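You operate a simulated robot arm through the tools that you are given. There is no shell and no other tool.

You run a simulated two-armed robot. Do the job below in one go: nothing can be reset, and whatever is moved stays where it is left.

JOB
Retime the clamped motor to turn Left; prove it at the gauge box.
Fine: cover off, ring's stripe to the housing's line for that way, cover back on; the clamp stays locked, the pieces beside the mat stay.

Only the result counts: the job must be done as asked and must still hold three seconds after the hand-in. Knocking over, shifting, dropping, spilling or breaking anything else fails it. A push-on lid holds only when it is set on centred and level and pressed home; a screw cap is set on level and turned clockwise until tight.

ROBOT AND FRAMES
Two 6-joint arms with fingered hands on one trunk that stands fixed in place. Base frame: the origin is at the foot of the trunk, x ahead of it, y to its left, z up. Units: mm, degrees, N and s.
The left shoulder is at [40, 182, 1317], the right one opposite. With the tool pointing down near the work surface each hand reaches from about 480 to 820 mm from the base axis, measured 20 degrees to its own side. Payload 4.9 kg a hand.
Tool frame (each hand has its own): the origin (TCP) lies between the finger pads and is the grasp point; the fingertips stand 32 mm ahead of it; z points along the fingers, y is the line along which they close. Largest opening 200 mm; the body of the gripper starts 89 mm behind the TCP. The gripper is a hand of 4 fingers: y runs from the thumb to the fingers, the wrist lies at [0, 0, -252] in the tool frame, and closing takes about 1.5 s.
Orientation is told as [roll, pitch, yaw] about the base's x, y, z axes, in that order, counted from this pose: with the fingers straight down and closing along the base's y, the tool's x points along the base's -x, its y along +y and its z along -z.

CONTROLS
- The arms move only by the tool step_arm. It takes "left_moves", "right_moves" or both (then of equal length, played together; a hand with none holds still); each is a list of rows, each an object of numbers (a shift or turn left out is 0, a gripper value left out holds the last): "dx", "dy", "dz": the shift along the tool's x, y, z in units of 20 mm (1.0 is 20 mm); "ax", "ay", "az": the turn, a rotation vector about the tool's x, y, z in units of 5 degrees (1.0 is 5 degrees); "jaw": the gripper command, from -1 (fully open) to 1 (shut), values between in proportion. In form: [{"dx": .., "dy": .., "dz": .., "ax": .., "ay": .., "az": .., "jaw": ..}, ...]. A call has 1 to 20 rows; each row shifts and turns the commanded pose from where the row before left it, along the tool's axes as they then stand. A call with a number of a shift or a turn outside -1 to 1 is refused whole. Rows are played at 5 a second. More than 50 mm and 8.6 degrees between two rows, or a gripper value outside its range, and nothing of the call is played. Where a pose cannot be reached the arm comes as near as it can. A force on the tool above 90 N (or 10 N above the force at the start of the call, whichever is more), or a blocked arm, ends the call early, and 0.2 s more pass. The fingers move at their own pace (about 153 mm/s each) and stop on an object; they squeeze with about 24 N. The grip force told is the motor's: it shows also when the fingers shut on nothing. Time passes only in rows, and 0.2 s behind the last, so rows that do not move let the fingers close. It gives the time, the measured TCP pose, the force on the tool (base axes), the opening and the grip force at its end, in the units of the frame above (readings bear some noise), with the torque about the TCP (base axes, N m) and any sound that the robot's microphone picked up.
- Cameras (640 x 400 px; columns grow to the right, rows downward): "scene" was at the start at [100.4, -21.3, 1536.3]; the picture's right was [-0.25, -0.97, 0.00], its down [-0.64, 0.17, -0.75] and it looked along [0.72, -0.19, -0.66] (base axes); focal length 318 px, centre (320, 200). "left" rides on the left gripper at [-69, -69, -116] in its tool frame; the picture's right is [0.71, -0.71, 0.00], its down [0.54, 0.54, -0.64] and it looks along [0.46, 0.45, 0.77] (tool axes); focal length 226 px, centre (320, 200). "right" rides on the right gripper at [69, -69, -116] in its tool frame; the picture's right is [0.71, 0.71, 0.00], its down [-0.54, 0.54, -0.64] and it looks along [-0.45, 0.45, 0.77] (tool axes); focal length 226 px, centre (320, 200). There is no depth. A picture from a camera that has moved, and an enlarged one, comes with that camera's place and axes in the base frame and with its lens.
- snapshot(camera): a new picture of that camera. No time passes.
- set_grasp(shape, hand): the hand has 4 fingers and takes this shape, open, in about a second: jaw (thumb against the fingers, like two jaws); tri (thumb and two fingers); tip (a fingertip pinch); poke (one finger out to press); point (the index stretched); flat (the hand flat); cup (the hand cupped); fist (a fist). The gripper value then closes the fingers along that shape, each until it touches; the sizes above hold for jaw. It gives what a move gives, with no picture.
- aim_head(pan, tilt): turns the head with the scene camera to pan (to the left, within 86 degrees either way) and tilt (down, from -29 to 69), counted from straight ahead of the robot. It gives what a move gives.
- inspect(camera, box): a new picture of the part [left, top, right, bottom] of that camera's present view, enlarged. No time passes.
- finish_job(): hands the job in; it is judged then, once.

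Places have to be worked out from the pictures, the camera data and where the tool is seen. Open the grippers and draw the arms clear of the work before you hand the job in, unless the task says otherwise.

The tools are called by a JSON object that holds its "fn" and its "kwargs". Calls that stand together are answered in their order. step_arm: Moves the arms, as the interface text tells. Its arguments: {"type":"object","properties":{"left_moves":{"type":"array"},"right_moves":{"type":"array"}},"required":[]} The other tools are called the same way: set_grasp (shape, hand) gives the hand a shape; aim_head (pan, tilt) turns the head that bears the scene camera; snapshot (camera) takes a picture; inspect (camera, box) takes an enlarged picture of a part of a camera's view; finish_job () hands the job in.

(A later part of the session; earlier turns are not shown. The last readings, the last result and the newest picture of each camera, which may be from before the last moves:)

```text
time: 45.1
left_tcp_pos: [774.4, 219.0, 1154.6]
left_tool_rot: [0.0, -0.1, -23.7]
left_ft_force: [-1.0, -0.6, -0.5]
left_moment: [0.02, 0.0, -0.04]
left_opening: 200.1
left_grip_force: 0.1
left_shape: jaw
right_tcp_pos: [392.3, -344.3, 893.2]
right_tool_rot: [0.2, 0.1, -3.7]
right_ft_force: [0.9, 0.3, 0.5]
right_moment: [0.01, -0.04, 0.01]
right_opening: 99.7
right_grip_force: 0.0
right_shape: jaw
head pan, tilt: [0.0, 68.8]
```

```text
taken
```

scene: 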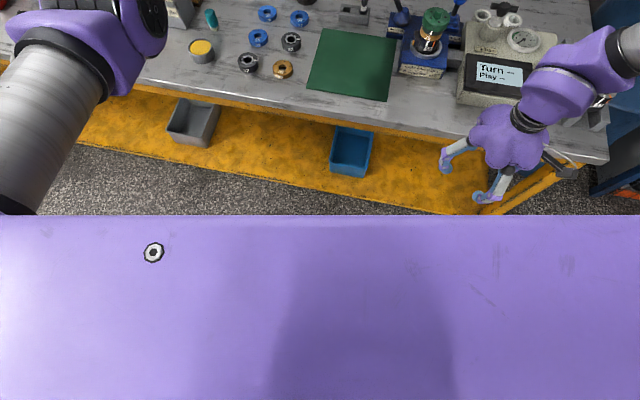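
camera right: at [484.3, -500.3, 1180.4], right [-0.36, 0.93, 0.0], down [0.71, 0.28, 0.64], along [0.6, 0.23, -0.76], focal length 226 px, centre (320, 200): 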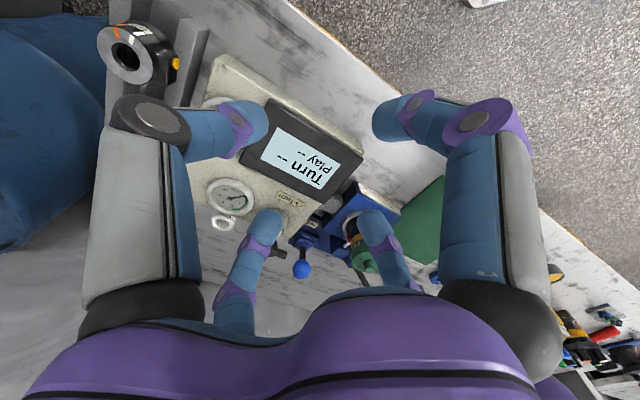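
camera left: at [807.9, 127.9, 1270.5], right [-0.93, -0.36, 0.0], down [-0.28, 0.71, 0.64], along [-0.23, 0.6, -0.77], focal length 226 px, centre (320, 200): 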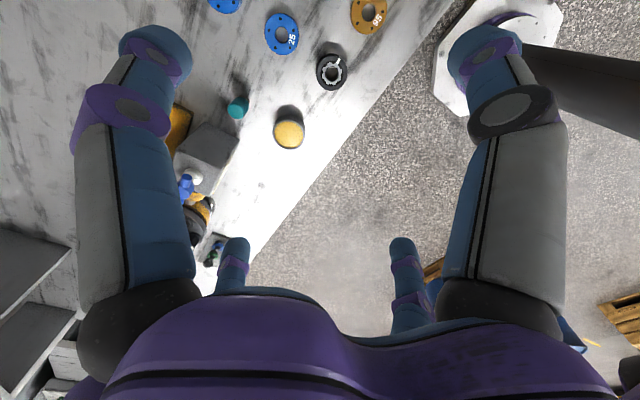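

The shoulders differ: the left shoulder's disc faces up, the right's faces sideways, so the arms are rolled differently about the first joint. I look straight at the right shoulder and then the left one.

{"fn": "aim_head", "kwargs": {"pan": -86, "tilt": 50}}

{"fn": "inspect", "kwargs": {"camera": "scene", "box": [0, 0, 640, 400]}}

{"fn": "aim_head", "kwargs": {"pan": 86, "tilt": 50}}

{"fn": "inspect", "kwargs": {"camera": "scene", "box": [0, 0, 640, 400]}}

```text
time: 46.7
left_tcp_pos: [774.0, 219.6, 1154.7]
left_tool_rot: [0.1, 0.0, -23.8]
left_ft_force: [0.4, -0.6, -0.2]
left_moment: [-0.02, 0.01, -0.01]
left_opening: 199.8
left_grip_force: 0.1
left_shape: jaw
right_tcp_pos: [391.4, -344.3, 894.3]
right_tool_rot: [0.1, 0.0, -3.8]
right_ft_force: [0.3, -0.3, 0.3]
right_moment: [0.02, 0.01, 0.0]
right_opening: 99.6
right_grip_force: 0.1
right_shape: jaw
head pan, tilt: [-85.9, 50.0]
```

```text
1.00 times, centred on (320, 200) of scene (not enlarged: the box is as wide or as high as the picture)
camera zoom: at [24.7, -77.1, 1524.5], right [-1.0, -0.07, 0.0], down [-0.05, 0.76, -0.64], along [0.05, -0.64, -0.77], focal length 318 px, centre (320, 200)
```

zoom: 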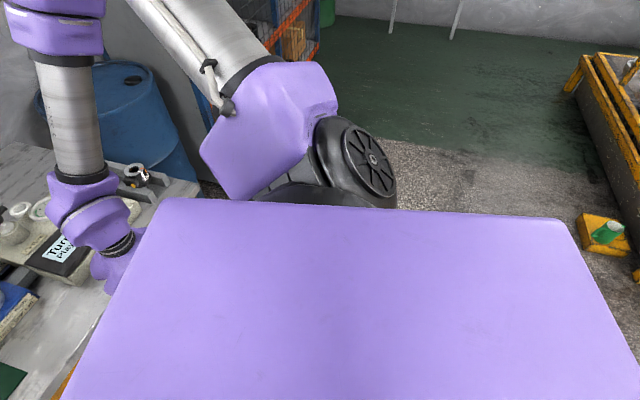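

```text
time: 49.3
left_tcp_pos: [774.3, 219.4, 1154.6]
left_tool_rot: [-0.1, -0.1, -23.8]
left_ft_force: [-0.1, 0.2, -0.9]
left_moment: [-0.03, 0.01, 0.01]
left_opening: 200.0
left_grip_force: 0.1
left_shape: jaw
right_tcp_pos: [393.5, -342.9, 892.5]
right_tool_rot: [0.0, 0.0, -3.8]
right_ft_force: [0.6, -0.6, 0.0]
right_moment: [-0.01, 0.02, 0.01]
right_opening: 99.7
right_grip_force: 0.0
right_shape: jaw
head pan, tilt: [85.9, 50.0]
```

```text
1.00 times, centred on (320, 200) of scene (not enlarged: the box is as wide or as high as the picture)
camera zoom: at [24.7, 76.5, 1524.5], right [1.0, -0.07, 0.0], down [-0.05, -0.76, -0.64], along [0.05, 0.64, -0.77], focal length 318 px, centre (320, 200)
```

zoom: 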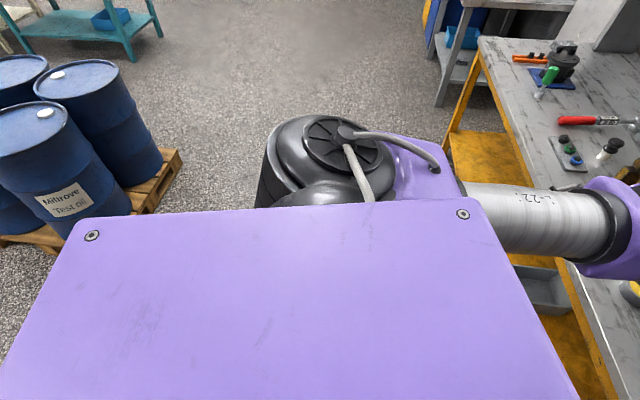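

I still need to find which joint binds. I test tilting the tool at the boundary (free space in front of the table) and whether it then moves inward.

{"fn": "step_arm", "kwargs": {"right_moves": [{"dz": -1}, {"dz": -1}, {"ay": 1}, {"ay": 1}, {"ay": 1}, {"ay": 1}, {"dy": 1}, {"dy": 1}, {"dy": 1}, {"dy": 1}]}}

{"fn": "step_arm", "kwargs": {"right_moves": [{"ay": -1}, {"ay": -1}, {"ay": -1}, {"ay": -1}, {"ay": -1}, {"ay": -1}, {"ay": -1}, {"ay": -1}, {"dy": 1}, {"dy": 1}, {"dy": 1}, {"dy": 1}]}}

```text
time: 51.5
left_tcp_pos: [773.3, 218.5, 1154.8]
left_tool_rot: [0.0, 0.0, -23.8]
left_ft_force: [0.1, -0.5, 0.2]
left_moment: [-0.05, 0.01, 0.0]
left_opening: 199.9
left_grip_force: 0.1
left_shape: jaw
right_tcp_pos: [340.9, -348.8, 949.9]
right_tool_rot: [0.2, 19.9, -3.6]
right_ft_force: [0.3, 0.6, -0.7]
right_moment: [0.01, -0.01, 0.02]
right_opening: 99.7
right_grip_force: 0.0
right_shape: jaw
right hand out of reach, approached as far as the arm can: row 4, 5, 6, 7, 8, 9, 10
head pan, tilt: [85.9, 50.0]
```

```text
time: 54.1
left_tcp_pos: [774.4, 218.6, 1154.3]
left_tool_rot: [0.0, 0.0, -23.7]
left_ft_force: [-0.1, 0.7, 1.3]
left_moment: [0.02, 0.04, -0.01]
left_opening: 199.7
left_grip_force: 0.0
left_shape: jaw
right_tcp_pos: [380.6, -324.5, 929.4]
right_tool_rot: [0.1, -19.9, -3.7]
right_ft_force: [-0.7, 0.0, 0.7]
right_moment: [-0.02, -0.01, -0.02]
right_opening: 100.2
right_grip_force: 0.1
right_shape: jaw
right hand out of reach, approached as far as the arm can: row 5, 6, 7, 8, 9, 10, 11, 12
head pan, tilt: [85.9, 50.0]
```

I use the left hand's camera as an outside eye: I turn the left hand's yaw by −100° so that its camera looks back at the right arm.

{"fn": "step_arm", "kwargs": {"left_moves": [{"az": 1}, {"az": 1}, {"az": 1}, {"az": 1}, {"az": 1}, {"az": 1}, {"az": 1}, {"az": 1}, {"az": 1}, {"az": 1}, {"az": 1}, {"az": 1}, {"az": 1}, {"az": 1}, {"az": 1}, {"az": 1}, {"az": 1}, {"az": 1}, {"az": 1}, {"az": 1}], "right_moves": [{"ay": 1}, {"ay": 1}, {"ay": 1}, {"ay": 1}, {}, {}, {}, {}, {}, {}, {}, {}, {}, {}, {}, {}, {}, {}, {}, {}]}}

{"fn": "snapshot", "kwargs": {"camera": "left"}}

```text
time: 58.3
left_tcp_pos: [774.3, 222.9, 1152.9]
left_tool_rot: [0.0, 0.0, -124.0]
left_ft_force: [0.1, 0.1, 0.2]
left_moment: [0.03, 0.01, -0.03]
left_opening: 200.1
left_grip_force: 0.0
left_shape: jaw
right_tcp_pos: [380.2, -329.1, 927.8]
right_tool_rot: [0.2, -0.1, -3.7]
right_ft_force: [-0.5, -0.4, 0.2]
right_moment: [0.01, 0.0, -0.02]
right_opening: 99.8
right_grip_force: 0.1
right_shape: jaw
right hand out of reach, approached as far as the arm can: row 4
head pan, tilt: [85.9, 50.0]
```

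```text
taken
camera left: at [678.4, 203.2, 1269.3], right [-0.19, 0.98, 0.0], down [0.75, 0.15, 0.64], along [0.63, 0.12, -0.77], focal length 226 px, centre (320, 200)
```

left: 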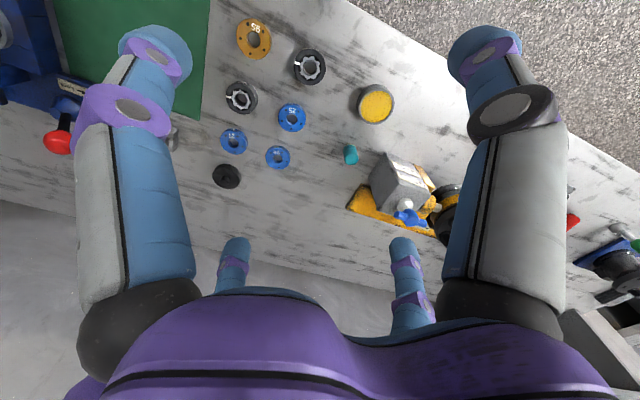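

The camera swung the wrong way; I turn it back past the start the other way.

{"fn": "step_arm", "kwargs": {"left_moves": [{"az": -1}, {"az": -1}, {"az": -1}, {"az": -1}, {"az": -1}, {"az": -1}, {"az": -1}, {"az": -1}, {"az": -1}, {"az": -1}, {"az": -1}, {"az": -1}, {"az": -1}, {"az": -1}, {"az": -1}, {"az": -1}, {"az": -1}, {"az": -1}, {"az": -1}, {"az": -1}]}}

{"fn": "step_arm", "kwargs": {"left_moves": [{"az": -1}, {"az": -1}, {"az": -1}, {"az": -1}, {"az": -1}, {"az": -1}, {"az": -1}, {"az": -1}, {"az": -1}, {"az": -1}, {"az": -1}, {"az": -1}, {"az": -1}, {"az": -1}, {"az": -1}, {"az": -1}, {"az": -1}, {"az": -1}, {"az": -1}, {"az": -1}]}}

{"fn": "snapshot", "kwargs": {"camera": "left"}}

```text
time: 62.5
left_tcp_pos: [774.8, 220.1, 1153.3]
left_tool_rot: [0.0, -0.1, -23.8]
left_ft_force: [0.2, 0.6, 1.1]
left_moment: [0.02, -0.03, -0.02]
left_opening: 199.7
left_grip_force: 0.0
left_shape: jaw
right_tcp_pos: [379.9, -328.9, 928.9]
right_tool_rot: [0.2, -0.1, -3.6]
right_ft_force: [-0.1, -0.7, 0.0]
right_moment: [-0.01, -0.01, -0.03]
right_opening: 100.1
right_grip_force: 0.1
right_shape: jaw
head pan, tilt: [85.9, 50.0]
```

```text
time: 66.7
left_tcp_pos: [806.6, 222.4, 1152.0]
left_tool_rot: [0.0, -0.1, 38.6]
left_ft_force: [0.2, 0.3, 0.4]
left_moment: [-0.02, 0.02, -0.02]
left_opening: 199.9
left_grip_force: 0.1
left_shape: jaw
left hand out of reach, approached as far as the arm can: row 7, 8, 9, 10, 11, 14, 15, 16, 17, 18, 19, 20
right_tcp_pos: [379.1, -328.3, 929.0]
right_tool_rot: [0.2, -0.1, -3.7]
right_ft_force: [-0.4, -0.6, 0.0]
right_moment: [0.01, 0.0, 0.01]
right_opening: 99.9
right_grip_force: 0.0
right_shape: jaw
head pan, tilt: [85.9, 50.0]
```

```text
taken
camera left: at [902.2, 211.3, 1267.0], right [-0.11, -0.99, 0.0], down [-0.76, 0.09, 0.64], along [-0.64, 0.07, -0.77], focal length 226 px, centre (320, 200)
```

left: 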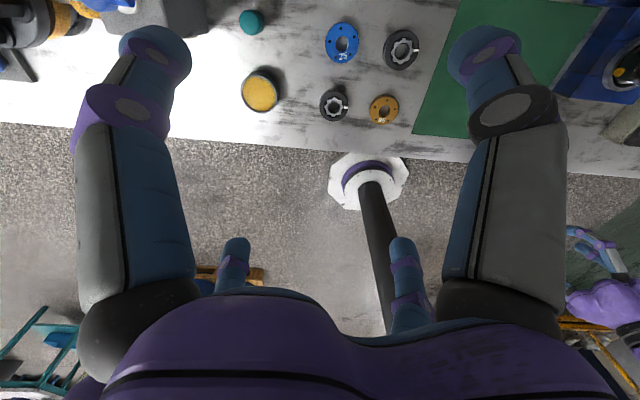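

The left yaw has a limit too. I go back to the head camera and map the right arm's links from two head aims with known camera places.

{"fn": "aim_head", "kwargs": {"pan": -86, "tilt": 15}}

{"fn": "inspect", "kwargs": {"camera": "scene", "box": [0, 0, 640, 400]}}

{"fn": "aim_head", "kwargs": {"pan": -45, "tilt": 30}}

{"fn": "inspect", "kwargs": {"camera": "scene", "box": [0, 0, 640, 400]}}

```text
time: 69.3
left_tcp_pos: [806.3, 222.9, 1151.1]
left_tool_rot: [-0.1, 0.0, 38.6]
left_ft_force: [0.0, 0.5, -0.1]
left_moment: [0.0, 0.01, 0.04]
left_opening: 200.2
left_grip_force: 0.0
left_shape: jaw
right_tcp_pos: [378.9, -329.3, 928.4]
right_tool_rot: [0.2, -0.1, -3.7]
right_ft_force: [0.1, 0.1, 0.1]
right_moment: [0.0, -0.02, 0.04]
right_opening: 100.2
right_grip_force: 0.0
right_shape: jaw
head pan, tilt: [-85.9, 15.0]
```

```text
1.00 times, centred on (320, 200) of scene (not enlarged: the box is as wide or as high as the picture)
camera zoom: at [25.8, -93.5, 1578.2], right [-1.0, -0.07, 0.0], down [-0.02, 0.26, -0.97], along [0.07, -0.96, -0.26], focal length 318 px, centre (320, 200)
```

zoom: 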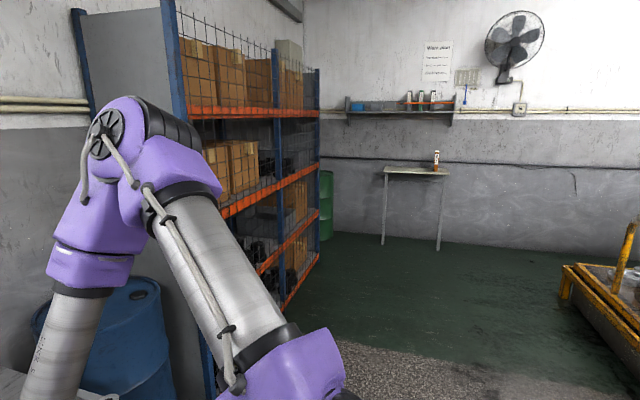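

```text
time: 70.4
left_tcp_pos: [805.8, 222.4, 1151.1]
left_tool_rot: [0.0, 0.0, 38.6]
left_ft_force: [-0.8, -0.2, 1.0]
left_moment: [0.02, -0.01, -0.02]
left_opening: 199.9
left_grip_force: 0.1
left_shape: jaw
right_tcp_pos: [379.3, -328.9, 929.6]
right_tool_rot: [0.2, -0.1, -3.8]
right_ft_force: [0.2, 0.8, 0.6]
right_moment: [0.01, -0.01, 0.0]
right_opening: 100.0
right_grip_force: 0.0
right_shape: jaw
head pan, tilt: [-45.0, 30.0]
```

```text
1.00 times, centred on (320, 200) of scene (not enlarged: the box is as wide or as high as the picture)
camera zoom: at [83.1, -64.3, 1554.0], right [-0.71, -0.71, 0.0], down [-0.35, 0.35, -0.87], along [0.61, -0.61, -0.5], focal length 318 px, centre (320, 200)
```

zoom: 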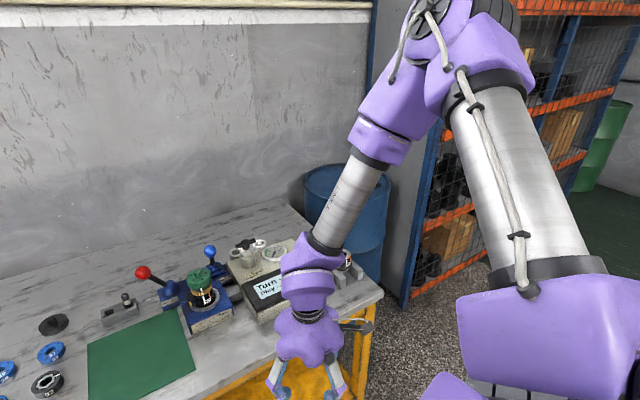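

I now have a model that fits: the shoulder's swing joint has its stop at ≈32° outward in the elbow-up posture. To flip the elbow I straighten the arm again, then go upward at full stretch (which should push the elbow through zero), then draw back.

{"fn": "step_arm", "kwargs": {"right_moves": [{"dx": -0.79, "dy": -0.97, "dz": -0.34}, {"dx": -0.79, "dy": -0.97, "dz": -0.34}, {"dx": -0.79, "dy": -0.97, "dz": -0.34}, {"dx": -0.79, "dy": -0.97, "dz": -0.34}, {"dx": -0.79, "dy": -0.97, "dz": -0.34}, {"dx": -0.79, "dy": -0.97, "dz": -0.34}, {"dx": -0.79, "dy": -0.97, "dz": -0.34}, {"dx": -0.79, "dy": -0.97, "dz": -0.34}, {"dx": -0.79, "dy": -0.97, "dz": -0.34}, {"dx": -0.79, "dy": -0.97, "dz": -0.34}, {"dx": -0.79, "dy": -0.97, "dz": -0.34}, {"dx": -0.79, "dy": -0.97, "dz": -0.34}, {"dx": -0.79, "dy": -0.97, "dz": -0.34}, {"dx": -0.79, "dy": -0.97, "dz": -0.34}, {"dx": -0.79, "dy": -0.97, "dz": -0.34}, {"dx": -0.79, "dy": -0.97, "dz": -0.34}]}}

{"fn": "step_arm", "kwargs": {"right_moves": [{"dx": -0.8, "dy": -0.6}, {"dx": -0.8, "dy": -0.6}, {"dx": -0.8, "dy": -0.6}, {"dx": -0.8, "dy": -0.6}, {"dx": -0.4, "dy": -0.3, "dz": -1}, {"dx": -0.4, "dy": -0.3, "dz": -1}, {"dx": -0.2, "dy": -0.15, "dz": -1}, {"dx": -0.2, "dy": -0.15, "dz": -1}, {"dz": -1}, {"dz": -1}, {"dz": -1}, {"dz": -1}]}}

{"fn": "step_arm", "kwargs": {"right_moves": [{"dx": 0.2, "dy": 0.15, "dz": -1}, {"dx": 0.3, "dy": 0.2, "dz": -0.6}, {"dx": 0.5, "dy": 0.4}, {"dx": 0.5, "dy": 0.4}]}}

{"fn": "aim_head", "kwargs": {"pan": -50, "tilt": 20}}

{"fn": "snapshot", "kwargs": {"camera": "scene"}}

```text
time: 73.8
left_tcp_pos: [806.2, 222.9, 1151.9]
left_tool_rot: [0.1, 0.0, 38.6]
left_ft_force: [0.4, -0.7, -1.7]
left_moment: [0.0, 0.01, -0.01]
left_opening: 200.0
left_grip_force: 0.0
left_shape: jaw
right_tcp_pos: [610.7, -656.2, 1036.4]
right_tool_rot: [0.0, -0.1, -3.6]
right_ft_force: [0.1, -0.9, 0.2]
right_moment: [-0.01, 0.0, -0.03]
right_opening: 100.0
right_grip_force: 0.1
right_shape: jaw
head pan, tilt: [-45.0, 30.0]
```

```text
time: 76.4
left_tcp_pos: [806.7, 224.2, 1151.3]
left_tool_rot: [0.0, 0.0, 38.6]
left_ft_force: [-0.6, -0.9, 0.5]
left_moment: [-0.01, 0.04, 0.01]
left_opening: 199.9
left_grip_force: 0.0
left_shape: jaw
right_tcp_pos: [655.0, -704.7, 1208.1]
right_tool_rot: [-0.1, -0.1, -3.8]
right_ft_force: [-0.3, 0.8, 0.0]
right_moment: [0.01, -0.02, 0.01]
right_opening: 99.8
right_grip_force: 0.1
right_shape: jaw
right hand out of reach, approached as far as the arm can: row 3, 4, 5, 6, 8
head pan, tilt: [-45.0, 30.0]
```

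```text
time: 77.4
left_tcp_pos: [806.5, 222.6, 1149.8]
left_tool_rot: [0.1, 0.1, 38.6]
left_ft_force: [-0.5, 0.2, 0.0]
left_moment: [0.03, 0.03, -0.01]
left_opening: 199.7
left_grip_force: 0.0
left_shape: jaw
right_tcp_pos: [630.1, -679.4, 1238.0]
right_tool_rot: [0.0, 0.0, -3.7]
right_ft_force: [-0.2, -0.3, -0.3]
right_moment: [-0.03, -0.01, 0.0]
right_opening: 100.0
right_grip_force: 0.0
right_shape: jaw
head pan, tilt: [-45.0, 30.0]
```

```text
time: 78.1
left_tcp_pos: [807.2, 222.2, 1151.3]
left_tool_rot: [0.0, 0.0, 38.5]
left_ft_force: [0.0, 0.2, 0.4]
left_moment: [-0.03, 0.0, 0.01]
left_opening: 199.7
left_grip_force: 0.0
left_shape: jaw
right_tcp_pos: [629.4, -678.8, 1239.7]
right_tool_rot: [0.0, 0.0, -3.6]
right_ft_force: [-0.8, 0.5, -0.1]
right_moment: [-0.01, 0.0, 0.0]
right_opening: 100.1
right_grip_force: 0.1
right_shape: jaw
head pan, tilt: [-50.0, 20.0]
```

```text
taken
```

scene: 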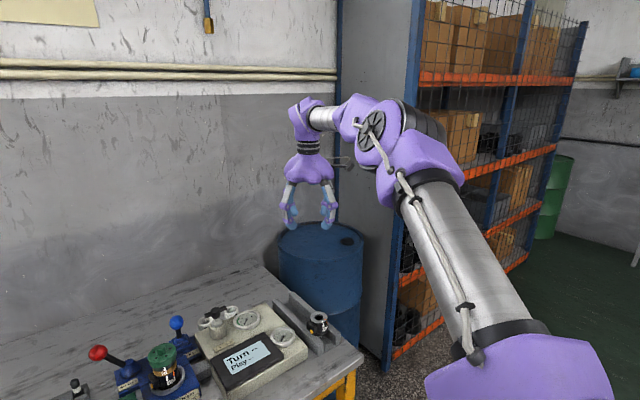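

The arm is still near straight (r≈761). I draw the hand in another 100 mm and check the elbow.

{"fn": "step_arm", "kwargs": {"right_moves": [{"dx": 0.8, "dy": 0.6}, {"dx": 0.8, "dy": 0.6}, {"dx": 0.8, "dy": 0.6}, {"dx": 0.8, "dy": 0.6}, {"dx": 0.8, "dy": 0.6}]}}

{"fn": "snapshot", "kwargs": {"camera": "scene"}}

```text
time: 79.3
left_tcp_pos: [805.2, 222.4, 1151.0]
left_tool_rot: [0.1, 0.0, 38.7]
left_ft_force: [-0.1, 0.9, 0.5]
left_moment: [-0.01, -0.03, 0.01]
left_opening: 199.9
left_grip_force: 0.1
left_shape: jaw
right_tcp_pos: [553.7, -614.1, 1238.0]
right_tool_rot: [-0.1, 0.0, -3.7]
right_ft_force: [-0.4, 0.1, -0.4]
right_moment: [0.05, 0.01, 0.01]
right_opening: 100.1
right_grip_force: 0.1
right_shape: jaw
head pan, tilt: [-50.0, 20.0]
```

```text
taken
```

scene: 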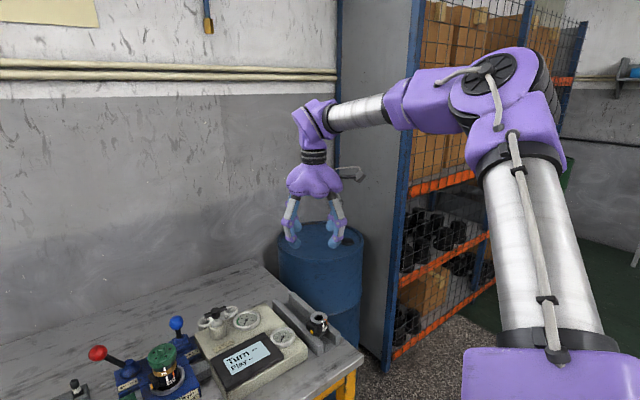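

Still elbow-up. I push outward and upward together so the arm stays fully straight while swinging up, then pull in with further lift.

{"fn": "step_arm", "kwargs": {"right_moves": [{"dx": -0.8, "dy": -0.6, "dz": 0.5}, {"dx": -0.8, "dy": -0.6, "dz": 0.5}, {"dx": -0.8, "dy": -0.6, "dz": 0.5}, {"dx": -0.8, "dy": -0.6, "dz": 0.5}, {"dx": -0.8, "dy": -0.6, "dz": 0.5}, {"dx": -0.8, "dy": -0.6, "dz": 0.5}, {"dx": -0.8, "dy": -0.6, "dz": 0.5}, {"dx": -0.8, "dy": -0.6, "dz": 0.5}, {"dx": -0.5, "dy": -0.4, "dz": -1}, {"dx": -0.5, "dy": -0.4, "dz": -1}, {"dx": -0.5, "dy": -0.4, "dz": -1}, {"dx": -0.5, "dy": -0.4, "dz": -1}, {"dx": -0.5, "dy": -0.4, "dz": -1}, {"dx": -0.5, "dy": -0.4, "dz": -1}, {"dx": -0.5, "dy": -0.4, "dz": -1}, {"dx": -0.5, "dy": -0.4, "dz": -1}]}}

{"fn": "step_arm", "kwargs": {"right_moves": [{"dx": -0.3, "dy": -0.2, "dz": -1}, {"dx": -0.3, "dy": -0.2, "dz": -1}, {"dx": -0.2, "dy": -0.1, "dz": -1}, {"dz": -1}, {"dz": -1}, {"dz": -1}]}}

{"fn": "snapshot", "kwargs": {"camera": "scene"}}

```text
time: 82.7
left_tcp_pos: [806.5, 222.7, 1151.1]
left_tool_rot: [-0.1, 0.0, 38.6]
left_ft_force: [0.0, 0.6, -0.4]
left_moment: [0.0, -0.02, -0.02]
left_opening: 200.0
left_grip_force: 0.1
left_shape: jaw
right_tcp_pos: [660.5, -677.3, 1255.2]
right_tool_rot: [0.0, -0.2, -3.7]
right_ft_force: [0.0, -0.3, 0.3]
right_moment: [-0.01, 0.02, -0.01]
right_opening: 99.8
right_grip_force: 0.0
right_shape: jaw
right hand out of reach, approached as far as the arm can: row 8, 9, 10, 11, 12, 13, 14, 15, 16
head pan, tilt: [-50.0, 20.0]
```

```text
time: 84.1
left_tcp_pos: [806.6, 222.9, 1151.3]
left_tool_rot: [-0.1, 0.0, 38.6]
left_ft_force: [0.0, -0.4, 0.2]
left_moment: [0.01, 0.03, 0.0]
left_opening: 200.1
left_grip_force: 0.1
left_shape: jaw
right_tcp_pos: [621.1, -676.5, 1352.9]
right_tool_rot: [-0.1, -0.1, -3.6]
right_ft_force: [0.6, 0.5, -0.5]
right_moment: [-0.01, 0.03, 0.01]
right_opening: 99.8
right_grip_force: 0.0
right_shape: jaw
right hand out of reach, approached as far as the arm can: row 1, 2, 3, 4, 5, 6
head pan, tilt: [-50.0, 20.0]
```

```text
taken
```

scene: 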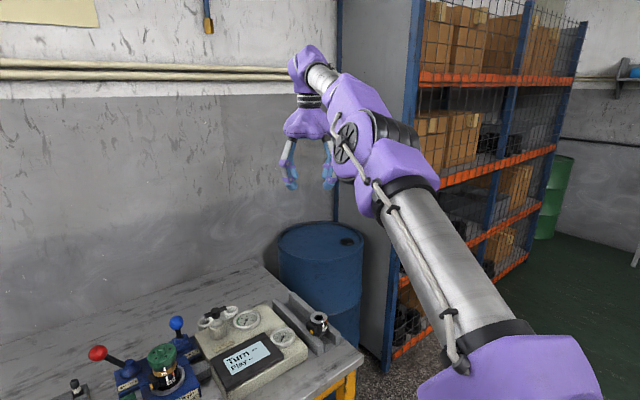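

The arm is straight and angled up. I pull the hand back toward the body, keeping the lift, and check the fold.

{"fn": "step_arm", "kwargs": {"right_moves": [{"dx": 0.4, "dy": 0.3, "dz": -0.7}, {"dx": 0.5, "dy": 0.4, "dz": -0.5}, {"dx": 0.6, "dy": 0.5, "dz": -0.3}, {"dx": 0.8, "dy": 0.6, "dz": -0.1}, {"dx": 0.8, "dy": 0.6}]}}

{"fn": "snapshot", "kwargs": {"camera": "scene"}}

```text
time: 85.3
left_tcp_pos: [805.0, 222.7, 1152.0]
left_tool_rot: [0.0, 0.0, 38.6]
left_ft_force: [0.7, 1.1, 0.1]
left_moment: [-0.01, -0.01, 0.02]
left_opening: 199.8
left_grip_force: 0.1
left_shape: jaw
right_tcp_pos: [564.3, -623.7, 1385.1]
right_tool_rot: [0.0, 0.0, -3.6]
right_ft_force: [-0.4, 0.7, 1.0]
right_moment: [-0.04, 0.01, -0.01]
right_opening: 100.0
right_grip_force: 0.1
right_shape: jaw
head pan, tilt: [-50.0, 20.0]
```

```text
taken
```

scene: 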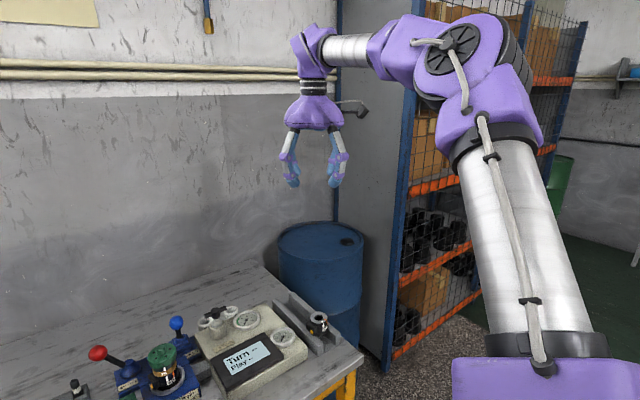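

The right elbow seems unable to fold the other way. I test whether the left arm (elbow-down) can move freely at working height, which tells whether that posture is the good one.

{"fn": "step_arm", "kwargs": {"left_moves": [{"az": 1}, {"az": 1}, {"az": 1}, {"az": 1}, {"az": 1}, {"az": 1}, {"az": 1}, {"az": 1}, {"az": 1}, {"az": 1}, {"az": 1}, {"az": 1}, {"dz": 1}, {"dz": 1}, {"dz": 1}, {"dz": 1}, {"dz": 1}]}}

{"fn": "step_arm", "kwargs": {"left_moves": [{"dx": 1}, {"dx": 1}, {"dx": 1}, {"dx": 1}]}}

{"fn": "step_arm", "kwargs": {"left_moves": [{"dy": 1}, {"dy": 1}, {"dy": 1}, {"dy": 1}]}}

```text
time: 88.9
left_tcp_pos: [810.2, 222.1, 1047.8]
left_tool_rot: [-0.2, 0.3, -21.4]
left_ft_force: [0.4, 0.2, 0.2]
left_moment: [-0.01, 0.02, 0.01]
left_opening: 199.9
left_grip_force: 0.1
left_shape: jaw
left hand out of reach, approached as far as the arm can: row 14
right_tcp_pos: [563.8, -624.0, 1384.2]
right_tool_rot: [0.1, 0.0, -3.7]
right_ft_force: [0.0, -0.9, -0.3]
right_moment: [0.0, -0.03, 0.02]
right_opening: 100.1
right_grip_force: 0.0
right_shape: jaw
head pan, tilt: [-50.0, 20.0]
```

```text
time: 89.9
left_tcp_pos: [812.0, 249.8, 1051.1]
left_tool_rot: [-0.1, 0.1, -21.4]
left_ft_force: [0.3, 0.6, 0.1]
left_moment: [0.0, 0.02, 0.03]
left_opening: 199.9
left_grip_force: 0.1
left_shape: jaw
left hand out of reach, approached as far as the arm can: row 1, 2, 3, 4
right_tcp_pos: [563.5, -625.4, 1385.4]
right_tool_rot: [0.0, 0.0, -3.7]
right_ft_force: [0.1, 0.5, -0.3]
right_moment: [0.0, 0.01, 0.03]
right_opening: 100.0
right_grip_force: 0.0
right_shape: jaw
head pan, tilt: [-50.0, 20.0]
```

```text
time: 90.9
left_tcp_pos: [809.1, 313.9, 1051.1]
left_tool_rot: [-0.1, 0.2, -21.5]
left_ft_force: [0.0, -0.5, -0.5]
left_moment: [-0.01, 0.0, -0.02]
left_opening: 199.8
left_grip_force: 0.0
left_shape: jaw
left hand out of reach, approached as far as the arm can: row 1, 2, 3, 4
right_tcp_pos: [562.3, -624.8, 1384.7]
right_tool_rot: [0.0, 0.1, -3.7]
right_ft_force: [0.1, 0.2, -0.3]
right_moment: [-0.01, -0.04, -0.04]
right_opening: 100.1
right_grip_force: 0.1
right_shape: jaw
head pan, tilt: [-50.0, 20.0]
```

The left arm seems to be hyperextended (elbow slightly past straight), so it cannot draw back. I push it forward to fully straight, then downward so the elbow goes up, then draw back.

{"fn": "step_arm", "kwargs": {"left_moves": [{"dx": -1}, {"dx": -1}, {"dx": -1}, {"dx": -1, "dz": 0.5}, {"dx": -0.5, "dz": 0.8}, {"dx": -0.5, "dz": 0.8}, {"dx": -0.3, "dz": 0.8}]}}

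{"fn": "step_arm", "kwargs": {"left_moves": [{"dx": 0.5, "dz": 0.5}, {"dx": 1}, {"dx": 1}, {"dx": 1}, {"dx": 1}, {"dx": 1}]}}

{"fn": "aim_head", "kwargs": {"pan": 20, "tilt": 30}}

{"fn": "snapshot", "kwargs": {"camera": "scene"}}

```text
time: 92.5
left_tcp_pos: [810.8, 297.0, 1023.8]
left_tool_rot: [0.1, -0.1, -21.6]
left_ft_force: [0.2, 0.1, 0.4]
left_moment: [-0.01, -0.01, 0.0]
left_opening: 199.9
left_grip_force: 0.0
left_shape: jaw
left hand out of reach, approached as far as the arm can: row 1, 2, 3, 4, 5, 6, 7
right_tcp_pos: [562.5, -625.5, 1385.3]
right_tool_rot: [0.0, -0.1, -3.7]
right_ft_force: [0.0, -0.2, -0.4]
right_moment: [-0.04, -0.04, -0.01]
right_opening: 100.1
right_grip_force: 0.0
right_shape: jaw
head pan, tilt: [-50.0, 20.0]
```

```text
time: 93.9
left_tcp_pos: [804.3, 343.0, 1008.6]
left_tool_rot: [-0.1, 0.2, -21.4]
left_ft_force: [-0.1, 0.5, -0.1]
left_moment: [0.02, 0.0, 0.01]
left_opening: 199.7
left_grip_force: 0.0
left_shape: jaw
left hand out of reach, approached as far as the arm can: row 1, 2, 3, 4, 5, 6
right_tcp_pos: [562.2, -624.5, 1384.2]
right_tool_rot: [0.0, 0.0, -3.7]
right_ft_force: [0.6, -0.2, 0.0]
right_moment: [-0.02, 0.0, -0.03]
right_opening: 100.1
right_grip_force: 0.1
right_shape: jaw
head pan, tilt: [-50.0, 20.0]
```

```text
time: 95.3
left_tcp_pos: [804.3, 344.7, 1007.7]
left_tool_rot: [0.0, 0.1, -21.4]
left_ft_force: [0.2, 0.4, 0.8]
left_moment: [0.0, -0.02, 0.02]
left_opening: 200.2
left_grip_force: 0.0
left_shape: jaw
right_tcp_pos: [563.6, -625.5, 1384.8]
right_tool_rot: [-0.2, 0.0, -3.7]
right_ft_force: [0.9, -0.8, 0.0]
right_moment: [0.0, 0.01, 0.02]
right_opening: 100.0
right_grip_force: 0.1
right_shape: jaw
head pan, tilt: [20.0, 30.0]
```

```text
taken
```

scene: 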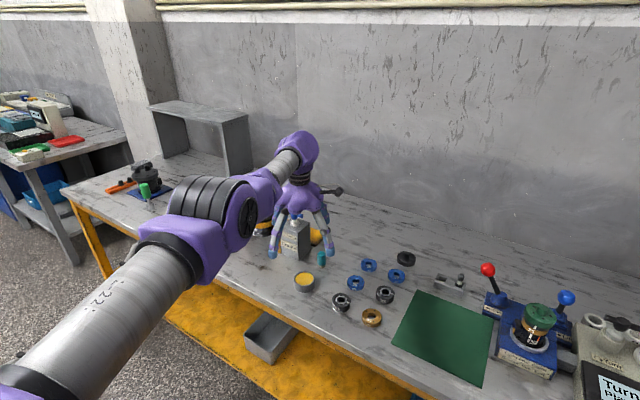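

The left arm is locked straight (both forward and back are blocked at r≈774). I move it along its sphere over the low pieces' area, up, then go down-and-back in one sweep so the elbow must fold upward.

{"fn": "step_arm", "kwargs": {"left_moves": [{"dy": -1, "dz": -1}, {"dy": -1, "dz": -1}, {"dy": -1, "dz": -1}, {"dy": -1, "dz": -1}, {"dy": -1, "dz": -1}, {"dy": -1, "dz": -1}, {"dy": -1, "dz": -1}, {"dz": -1}, {"dz": -1}]}}

{"fn": "step_arm", "kwargs": {"left_moves": [{"dx": 0.4, "dz": 1}, {"dx": 0.4, "dz": 1}, {"dx": 0.4, "dz": 1}, {"dx": 0.5, "dz": 1}, {"dx": 0.5, "dz": 1}, {"dx": 0.6, "dz": 1}, {"dx": 0.7, "dz": 1}, {"dx": 0.8, "dz": 0.8}, {"dx": 1, "dz": 0.6}, {"dx": 1}, {"dx": 1}]}}

```text
time: 97.3
left_tcp_pos: [802.0, 218.8, 1187.2]
left_tool_rot: [0.1, -0.1, -21.6]
left_ft_force: [0.7, -0.3, -0.2]
left_moment: [0.02, 0.0, -0.01]
left_opening: 199.8
left_grip_force: 0.0
left_shape: jaw
left hand out of reach, approached as far as the arm can: row 1, 2, 3, 4, 5, 6, 7, 9
right_tcp_pos: [562.1, -626.1, 1384.0]
right_tool_rot: [0.0, 0.0, -3.7]
right_ft_force: [0.2, 0.2, -0.1]
right_moment: [0.03, -0.02, -0.01]
right_opening: 100.1
right_grip_force: 0.1
right_shape: jaw
head pan, tilt: [20.0, 30.0]
```

```text
time: 99.7
left_tcp_pos: [700.0, 274.2, 990.8]
left_tool_rot: [0.0, -0.1, -21.4]
left_ft_force: [-0.1, 0.7, 0.4]
left_moment: [0.02, -0.07, 0.03]
left_opening: 199.8
left_grip_force: 0.1
left_shape: jaw
left hand out of reach, approached as far as the arm can: row 8, 9, 10, 11
right_tcp_pos: [562.9, -626.5, 1385.1]
right_tool_rot: [0.0, 0.0, -3.7]
right_ft_force: [0.0, 0.7, 0.7]
right_moment: [0.0, 0.01, -0.01]
right_opening: 99.8
right_grip_force: 0.1
right_shape: jaw
head pan, tilt: [20.0, 30.0]
```

The left arm came back to [700, 274, 991]. I look at which way its elbow folded.

{"fn": "snapshot", "kwargs": {"camera": "scene"}}

{"fn": "step_arm", "kwargs": {"left_moves": [{"dx": 1}, {"dx": 1}, {"dx": 1}]}}

{"fn": "step_arm", "kwargs": {"left_moves": [{"dy": -1}, {"dy": -1}, {"dy": -1}]}}

```text
taken
```

scene: 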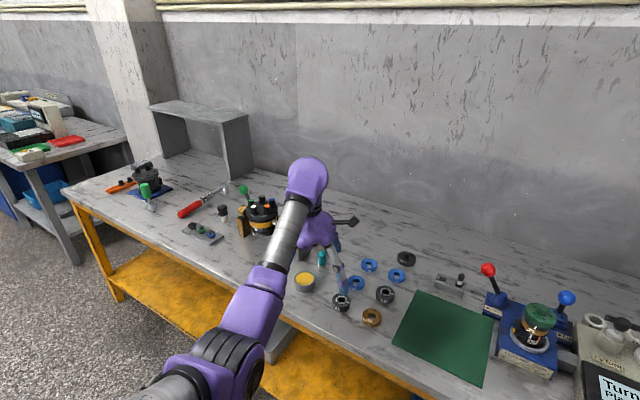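

```text
time: 100.5
left_tcp_pos: [675.0, 297.4, 965.2]
left_tool_rot: [-0.1, -0.1, -21.4]
left_ft_force: [-0.1, -0.3, 1.4]
left_moment: [0.01, -0.03, -0.02]
left_opening: 199.8
left_grip_force: 0.0
left_shape: jaw
left hand out of reach, approached as far as the arm can: row 1, 2, 3
right_tcp_pos: [563.1, -626.0, 1384.7]
right_tool_rot: [0.0, 0.0, -3.7]
right_ft_force: [-0.3, -0.2, 0.3]
right_moment: [0.01, 0.03, 0.01]
right_opening: 100.2
right_grip_force: 0.0
right_shape: jaw
head pan, tilt: [20.0, 30.0]
```

```text
time: 101.3
left_tcp_pos: [663.8, 239.7, 951.4]
left_tool_rot: [0.1, -0.2, -21.4]
left_ft_force: [-0.4, 0.3, -0.4]
left_moment: [0.0, 0.02, -0.03]
left_opening: 200.1
left_grip_force: 0.1
left_shape: jaw
left hand out of reach, approached as far as the arm can: row 1, 2, 3
right_tcp_pos: [561.9, -625.1, 1385.3]
right_tool_rot: [0.1, 0.0, -3.6]
right_ft_force: [0.7, -0.4, -0.3]
right_moment: [0.01, 0.01, -0.01]
right_opening: 100.1
right_grip_force: 0.1
right_shape: jaw
head pan, tilt: [20.0, 30.0]
```

Key finding: elbow-down is the intended posture (forearm elevation ≤ ~25° with tool down reproduces the stated 480–820 mm), so the right elbow must flip while the arm points downward. I take the right hand low and outside the table's right edge.

{"fn": "step_arm", "kwargs": {"right_moves": [{"dx": 0.3, "dy": -1, "dz": 1}, {"dx": 0.3, "dy": -1, "dz": 1}, {"dx": 0.3, "dy": -1, "dz": 1}, {"dx": 0.3, "dy": -1, "dz": 1}, {"dx": 0.3, "dy": -1, "dz": 1}, {"dx": 0.3, "dy": -1, "dz": 1}, {"dx": 0.3, "dy": -1, "dz": 1}, {"dx": 0.3, "dz": 1}, {"dx": 0.3, "dz": 1}, {"dz": 1}, {"dz": 1}, {"dz": 1}, {"dz": 1}, {"dz": 1}, {"dz": 1}, {"dz": 1}, {"dz": 1}, {"dz": 1}, {"dz": 1}, {"dz": 1}]}}

{"fn": "step_arm", "kwargs": {"right_moves": [{"dz": 1}, {"dz": 1}, {"dz": 1}, {"dx": -0.6, "dy": -0.8}, {"dx": -0.6, "dy": -0.8}, {"dx": -0.6, "dy": -0.8}, {"dx": -0.6, "dy": -0.8}]}}

{"fn": "aim_head", "kwargs": {"pan": -60, "tilt": 25}}

{"fn": "snapshot", "kwargs": {"camera": "scene"}}

```text
time: 105.5
left_tcp_pos: [664.3, 239.5, 951.9]
left_tool_rot: [0.1, -0.1, -21.5]
left_ft_force: [0.4, 0.4, -0.2]
left_moment: [0.02, -0.02, -0.02]
left_opening: 200.0
left_grip_force: 0.1
left_shape: jaw
right_tcp_pos: [499.2, -760.6, 980.7]
right_tool_rot: [0.0, 0.0, -3.8]
right_ft_force: [0.4, -0.4, -0.4]
right_moment: [-0.02, 0.02, 0.0]
right_opening: 99.8
right_grip_force: 0.0
right_shape: jaw
head pan, tilt: [20.0, 30.0]
```

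```text
time: 107.1
left_tcp_pos: [663.7, 241.1, 952.2]
left_tool_rot: [0.2, -0.1, -21.3]
left_ft_force: [0.4, 0.7, -0.2]
left_moment: [0.05, 0.01, 0.01]
left_opening: 199.8
left_grip_force: 0.0
left_shape: jaw
right_tcp_pos: [516.0, -802.3, 942.0]
right_tool_rot: [0.0, 0.0, -3.8]
right_ft_force: [0.2, 0.6, -0.3]
right_moment: [-0.01, 0.03, 0.02]
right_opening: 99.9
right_grip_force: 0.1
right_shape: jaw
right hand out of reach, approached as far as the arm can: row 5, 6, 7
head pan, tilt: [20.0, 30.0]
```

```text
time: 108.6
left_tcp_pos: [663.1, 239.6, 953.0]
left_tool_rot: [0.1, -0.1, -21.4]
left_ft_force: [0.0, -0.8, -0.3]
left_moment: [-0.02, 0.04, 0.01]
left_opening: 200.0
left_grip_force: 0.1
left_shape: jaw
right_tcp_pos: [516.0, -802.5, 941.6]
right_tool_rot: [0.0, -0.2, -3.7]
right_ft_force: [0.3, 0.1, -0.8]
right_moment: [-0.02, -0.01, 0.0]
right_opening: 99.9
right_grip_force: 0.1
right_shape: jaw
head pan, tilt: [-60.0, 25.0]
```

```text
taken
```

scene: 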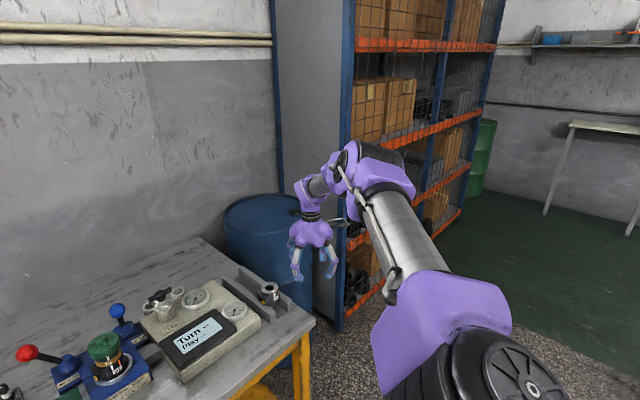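

The arm is straight and pointing a bit down. I now sweep up at full stretch and then up-and-back to fold the elbow downward.

{"fn": "step_arm", "kwargs": {"right_moves": [{"dx": -0.6, "dy": -0.8, "dz": -0.3}, {"dx": -0.3, "dy": -0.4, "dz": -1}, {"dx": -0.2, "dy": -0.2, "dz": -1}, {"dz": -1}, {"dx": 0.2, "dy": 0.3, "dz": -1}, {"dx": 0.3, "dy": 0.4, "dz": -1}, {"dx": 0.4, "dy": 0.5, "dz": -0.5}, {"dx": 0.4, "dy": 0.5}, {"dx": 0.4, "dy": 0.5}]}}

{"fn": "snapshot", "kwargs": {"camera": "scene"}}

```text
time: 110.6
left_tcp_pos: [664.0, 240.7, 951.5]
left_tool_rot: [0.1, -0.2, -21.5]
left_ft_force: [-0.1, -0.2, -0.1]
left_moment: [-0.02, -0.01, 0.02]
left_opening: 199.9
left_grip_force: 0.0
left_shape: jaw
right_tcp_pos: [492.4, -776.1, 1066.1]
right_tool_rot: [0.0, 0.0, -3.8]
right_ft_force: [0.0, -0.6, 0.2]
right_moment: [-0.02, 0.0, 0.0]
right_opening: 99.9
right_grip_force: 0.0
right_shape: jaw
right hand out of reach, approached as far as the arm can: row 1
head pan, tilt: [-60.0, 25.0]
```

```text
taken
```

scene: 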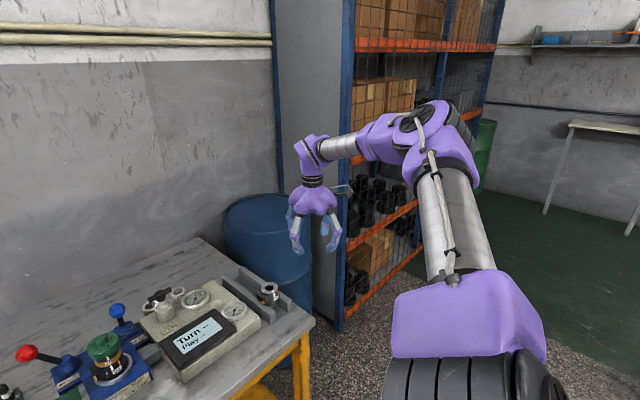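

Still elbow-up, as the up-sweep left the full-stretch sphere too early. I repeat with a continuous outward push during the up-sweep, ending lower so that the down-fold is allowed.

{"fn": "step_arm", "kwargs": {"right_moves": [{"dz": 1}, {"dz": 1}, {"dz": 1}, {"dz": 1}, {"dz": 1}, {"dz": 1}, {"dz": 1}, {"dx": -0.6, "dy": -0.8}, {"dx": -0.6, "dy": -0.8}, {"dx": -0.6, "dy": -0.8}, {"dx": -0.6, "dy": -0.8}, {"dx": -0.6, "dy": -0.8}, {"dx": -0.6, "dy": -0.8}]}}

{"fn": "step_arm", "kwargs": {"right_moves": [{"dx": -0.6, "dy": -0.8, "dz": -0.4}, {"dx": -0.6, "dy": -0.8, "dz": -0.8}, {"dx": -0.3, "dy": -0.4, "dz": -1}, {"dx": -0.3, "dy": -0.4, "dz": -1}, {"dx": -0.2, "dy": -0.3, "dz": -1}, {"dx": -0.2, "dy": -0.3, "dz": -1}, {"dx": -0.1, "dy": -0.2, "dz": -1}, {"dx": 0.2, "dy": 0.2, "dz": -1}, {"dx": 0.3, "dy": 0.4, "dz": -1}]}}

{"fn": "snapshot", "kwargs": {"camera": "scene"}}

```text
time: 113.4
left_tcp_pos: [663.5, 240.8, 951.7]
left_tool_rot: [0.0, -0.2, -21.4]
left_ft_force: [0.3, -0.4, -1.3]
left_moment: [0.04, 0.01, -0.03]
left_opening: 200.0
left_grip_force: 0.1
left_shape: jaw
right_tcp_pos: [507.3, -823.4, 958.2]
right_tool_rot: [0.1, -0.1, -3.7]
right_ft_force: [-0.2, -0.7, 0.8]
right_moment: [0.0, 0.0, -0.02]
right_opening: 100.0
right_grip_force: 0.0
right_shape: jaw
right hand out of reach, approached as far as the arm can: row 9, 10, 11, 12, 13
head pan, tilt: [-60.0, 25.0]
```

```text
time: 115.4
left_tcp_pos: [663.4, 239.7, 952.9]
left_tool_rot: [0.0, -0.2, -21.4]
left_ft_force: [-0.2, 0.1, -0.1]
left_moment: [-0.02, 0.0, 0.01]
left_opening: 200.1
left_grip_force: 0.1
left_shape: jaw
right_tcp_pos: [510.1, -846.6, 1135.3]
right_tool_rot: [-0.1, 0.0, -3.7]
right_ft_force: [0.8, -0.8, -0.5]
right_moment: [0.02, 0.0, -0.02]
right_opening: 100.1
right_grip_force: 0.0
right_shape: jaw
right hand out of reach, approached as far as the arm can: row 1, 2, 3, 4, 5, 6
head pan, tilt: [-60.0, 25.0]
```

```text
taken
```

scene: 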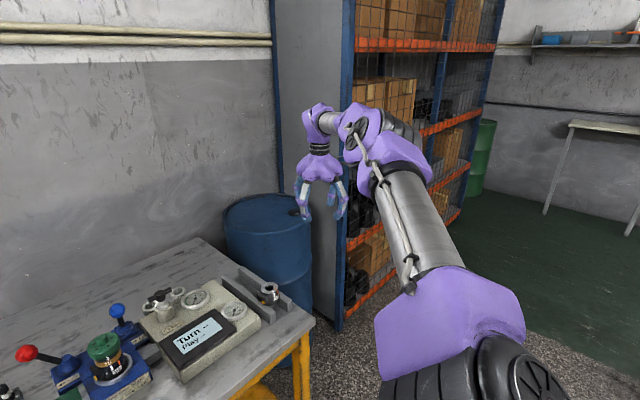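

Close to straight at r≈778. I now move straight in along the arm's line with a slight lift and see the fold.

{"fn": "step_arm", "kwargs": {"right_moves": [{"dx": 0.1, "dy": 0.15, "dz": -1}, {"dx": 0.2, "dy": 0.3, "dz": -0.5}, {"dx": 0.6, "dy": 0.8}, {"dx": 0.6, "dy": 0.8}, {"dx": 0.6, "dy": 0.8}]}}

{"fn": "snapshot", "kwargs": {"camera": "scene"}}

```text
time: 116.6
left_tcp_pos: [663.7, 240.5, 951.4]
left_tool_rot: [0.1, -0.1, -21.4]
left_ft_force: [0.1, 1.2, 0.4]
left_moment: [0.02, 0.01, 0.02]
left_opening: 200.0
left_grip_force: 0.1
left_shape: jaw
right_tcp_pos: [475.0, -786.5, 1165.1]
right_tool_rot: [0.0, 0.0, -3.6]
right_ft_force: [-0.3, -0.4, 1.0]
right_moment: [0.0, 0.0, 0.0]
right_opening: 100.0
right_grip_force: 0.1
right_shape: jaw
head pan, tilt: [-60.0, 25.0]
```

```text
taken
```

scene: 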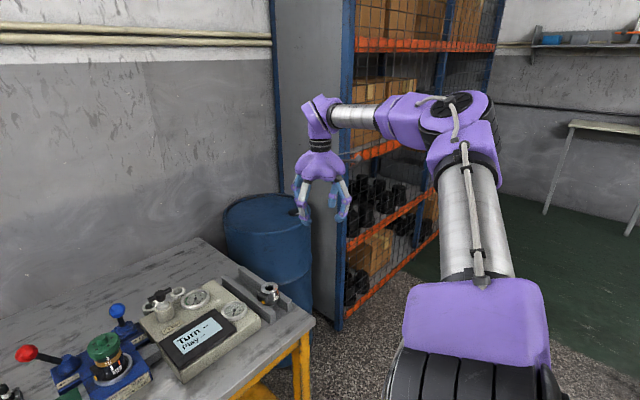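

New insight: the left shoulder shows the cabled side of its swing joint and the right the plain side, so the arms are in opposite shoulder branches. To change branch the right upper arm must pass straight sideways (elbow near [40, −617, 1317]). I bring the wrist onto that sphere: go to about [520, −617, 1090], then press backward and sweep down.

{"fn": "step_arm", "kwargs": {"right_moves": [{"dx": -0.3, "dy": 1, "dz": 0.5}, {"dx": -0.3, "dy": 1, "dz": 0.5}, {"dx": -0.3, "dy": 1, "dz": 0.5}, {"dx": -0.3, "dy": 1, "dz": 0.5}, {"dx": -0.3, "dy": 1, "dz": 0.5}, {"dx": -0.3, "dy": 1, "dz": 0.5}, {"dx": -0.2, "dy": 1}, {"dx": -0.2, "dy": 1}]}}

{"fn": "step_arm", "kwargs": {"right_moves": [{"dx": 1}, {"dx": 1}, {"dx": 1}, {"dx": 1}, {"dx": 1}, {"dx": 1}, {"dx": 1}, {"dx": 1}]}}

{"fn": "aim_head", "kwargs": {"pan": -86, "tilt": 30}}

{"fn": "snapshot", "kwargs": {"camera": "scene"}}

```text
time: 118.4
left_tcp_pos: [663.7, 239.1, 952.5]
left_tool_rot: [0.1, -0.2, -21.4]
left_ft_force: [0.3, -0.4, 0.4]
left_moment: [-0.04, 0.0, 0.01]
left_opening: 199.9
left_grip_force: 0.1
left_shape: jaw
right_tcp_pos: [527.3, -631.2, 1106.3]
right_tool_rot: [0.0, 0.1, -3.7]
right_ft_force: [-0.8, -0.4, -0.1]
right_moment: [-0.03, 0.0, -0.01]
right_opening: 100.1
right_grip_force: 0.1
right_shape: jaw
head pan, tilt: [-60.0, 25.0]
```

```text
time: 120.2
left_tcp_pos: [664.0, 239.7, 951.9]
left_tool_rot: [0.1, -0.2, -21.3]
left_ft_force: [0.2, 0.1, -0.4]
left_moment: [0.01, -0.01, -0.03]
left_opening: 199.8
left_grip_force: 0.2
left_shape: jaw
right_tcp_pos: [469.6, -620.2, 1105.8]
right_tool_rot: [0.0, 0.0, -3.6]
right_ft_force: [-0.8, 0.1, 0.4]
right_moment: [0.0, 0.0, 0.01]
right_opening: 100.2
right_grip_force: 0.0
right_shape: jaw
right hand out of reach, approached as far as the arm can: row 3, 4, 5, 6, 7, 8
head pan, tilt: [-60.0, 25.0]
```

```text
time: 121.1
left_tcp_pos: [664.1, 239.7, 953.1]
left_tool_rot: [0.1, -0.2, -21.4]
left_ft_force: [-0.4, 0.4, 0.1]
left_moment: [0.0, -0.02, -0.02]
left_opening: 199.8
left_grip_force: 0.0
left_shape: jaw
right_tcp_pos: [470.9, -622.0, 1106.7]
right_tool_rot: [0.1, 0.0, -3.7]
right_ft_force: [-0.3, 0.5, -0.3]
right_moment: [-0.01, -0.03, 0.01]
right_opening: 99.8
right_grip_force: 0.1
right_shape: jaw
head pan, tilt: [-85.9, 30.0]
```

```text
taken
```

scene: 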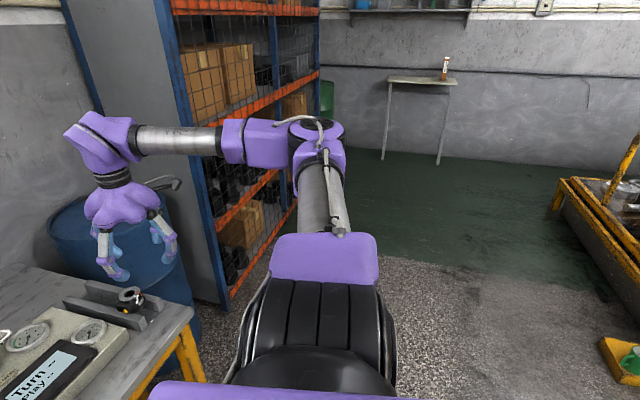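

The picture confirms the model: the upper arm points straight sideways now. I sweep down while pressing back to carry the swing joint past 90°, then go inward.

{"fn": "step_arm", "kwargs": {"right_moves": [{"dx": 0.5, "dz": 0.3}, {"dx": 0.4, "dz": 1}, {"dx": 0.3, "dz": 1}, {"dx": 0.2, "dz": 1}, {"dx": 0.1, "dz": 1}, {"dz": 1}, {"dx": -0.2, "dy": 0.2, "dz": 1}]}}

{"fn": "snapshot", "kwargs": {"camera": "scene"}}

```text
time: 122.7
left_tcp_pos: [662.5, 240.2, 951.9]
left_tool_rot: [0.1, -0.1, -21.4]
left_ft_force: [-1.3, -0.7, -0.1]
left_moment: [0.01, -0.01, -0.02]
left_opening: 200.0
left_grip_force: 0.0
left_shape: jaw
right_tcp_pos: [473.7, -605.1, 997.4]
right_tool_rot: [-0.1, 0.0, -3.7]
right_ft_force: [0.4, 0.4, -0.2]
right_moment: [0.06, 0.04, 0.02]
right_opening: 99.9
right_grip_force: 0.0
right_shape: jaw
right hand out of reach, approached as far as the arm can: row 1, 2, 3
head pan, tilt: [-85.9, 30.0]
```

```text
taken
```

scene: 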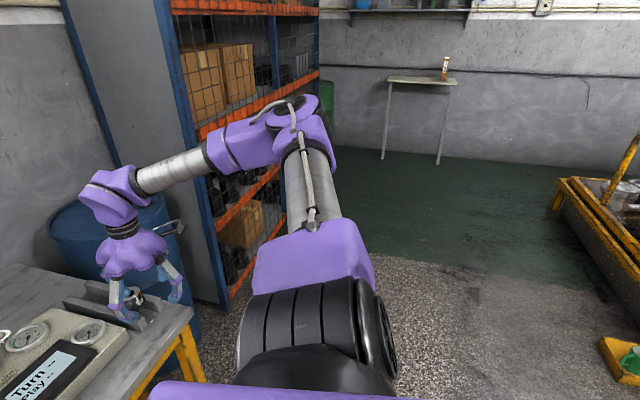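

It folded back the elbow-up way. I retry: start higher (z≈1175), press much deeper, sweep down while staying pressed, then leave forward-and-down.

{"fn": "step_arm", "kwargs": {"right_moves": [{"dx": -0.5, "dz": -1}, {"dz": -1}, {"dz": -1}, {"dz": -1}, {"dz": -1}, {"dz": -1}, {"dz": -1}, {"dz": -1}, {"dz": -1}]}}

{"fn": "step_arm", "kwargs": {"right_moves": [{"dx": 1}, {"dx": 1}, {"dx": 1}, {"dx": 1}, {"dx": 1}, {"dx": 1}, {"dz": 1}, {"dz": 1}, {"dz": 1}, {"dz": 1}, {"dz": 1}, {"dz": 1}, {"dz": 1}, {"dz": 1}, {"dz": 1}, {"dx": -0.5, "dz": 1}, {"dx": -1, "dz": 1}, {"dx": -1, "dz": 1}]}}

{"fn": "snapshot", "kwargs": {"camera": "scene"}}

```text
time: 124.7
left_tcp_pos: [663.7, 240.5, 951.9]
left_tool_rot: [0.1, -0.2, -21.5]
left_ft_force: [1.4, -0.3, 0.2]
left_moment: [0.02, -0.01, 0.02]
left_opening: 200.0
left_grip_force: 0.1
left_shape: jaw
right_tcp_pos: [485.2, -602.9, 1180.0]
right_tool_rot: [-0.1, -0.1, -3.7]
right_ft_force: [-0.9, 0.7, -0.5]
right_moment: [-0.01, -0.01, 0.0]
right_opening: 100.1
right_grip_force: 0.1
right_shape: jaw
head pan, tilt: [-85.9, 30.0]
```

```text
time: 128.5
left_tcp_pos: [664.0, 239.5, 952.2]
left_tool_rot: [0.1, -0.1, -21.4]
left_ft_force: [-0.6, 0.1, -0.5]
left_moment: [-0.01, -0.03, 0.02]
left_opening: 200.0
left_grip_force: 0.0
left_shape: jaw
right_tcp_pos: [518.6, -585.0, 941.9]
right_tool_rot: [-0.1, 0.0, -3.7]
right_ft_force: [0.2, -0.8, 1.0]
right_moment: [-0.01, -0.02, 0.04]
right_opening: 100.0
right_grip_force: 0.1
right_shape: jaw
right hand out of reach, approached as far as the arm can: row 2, 3, 4, 5, 6, 7, 8, 9, 10
head pan, tilt: [-85.9, 30.0]
```

```text
taken
```

scene: 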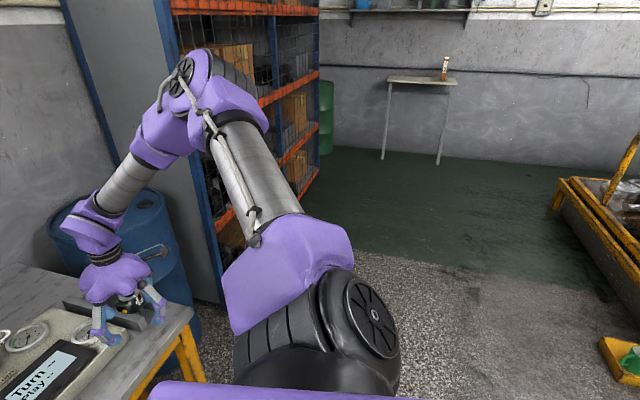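

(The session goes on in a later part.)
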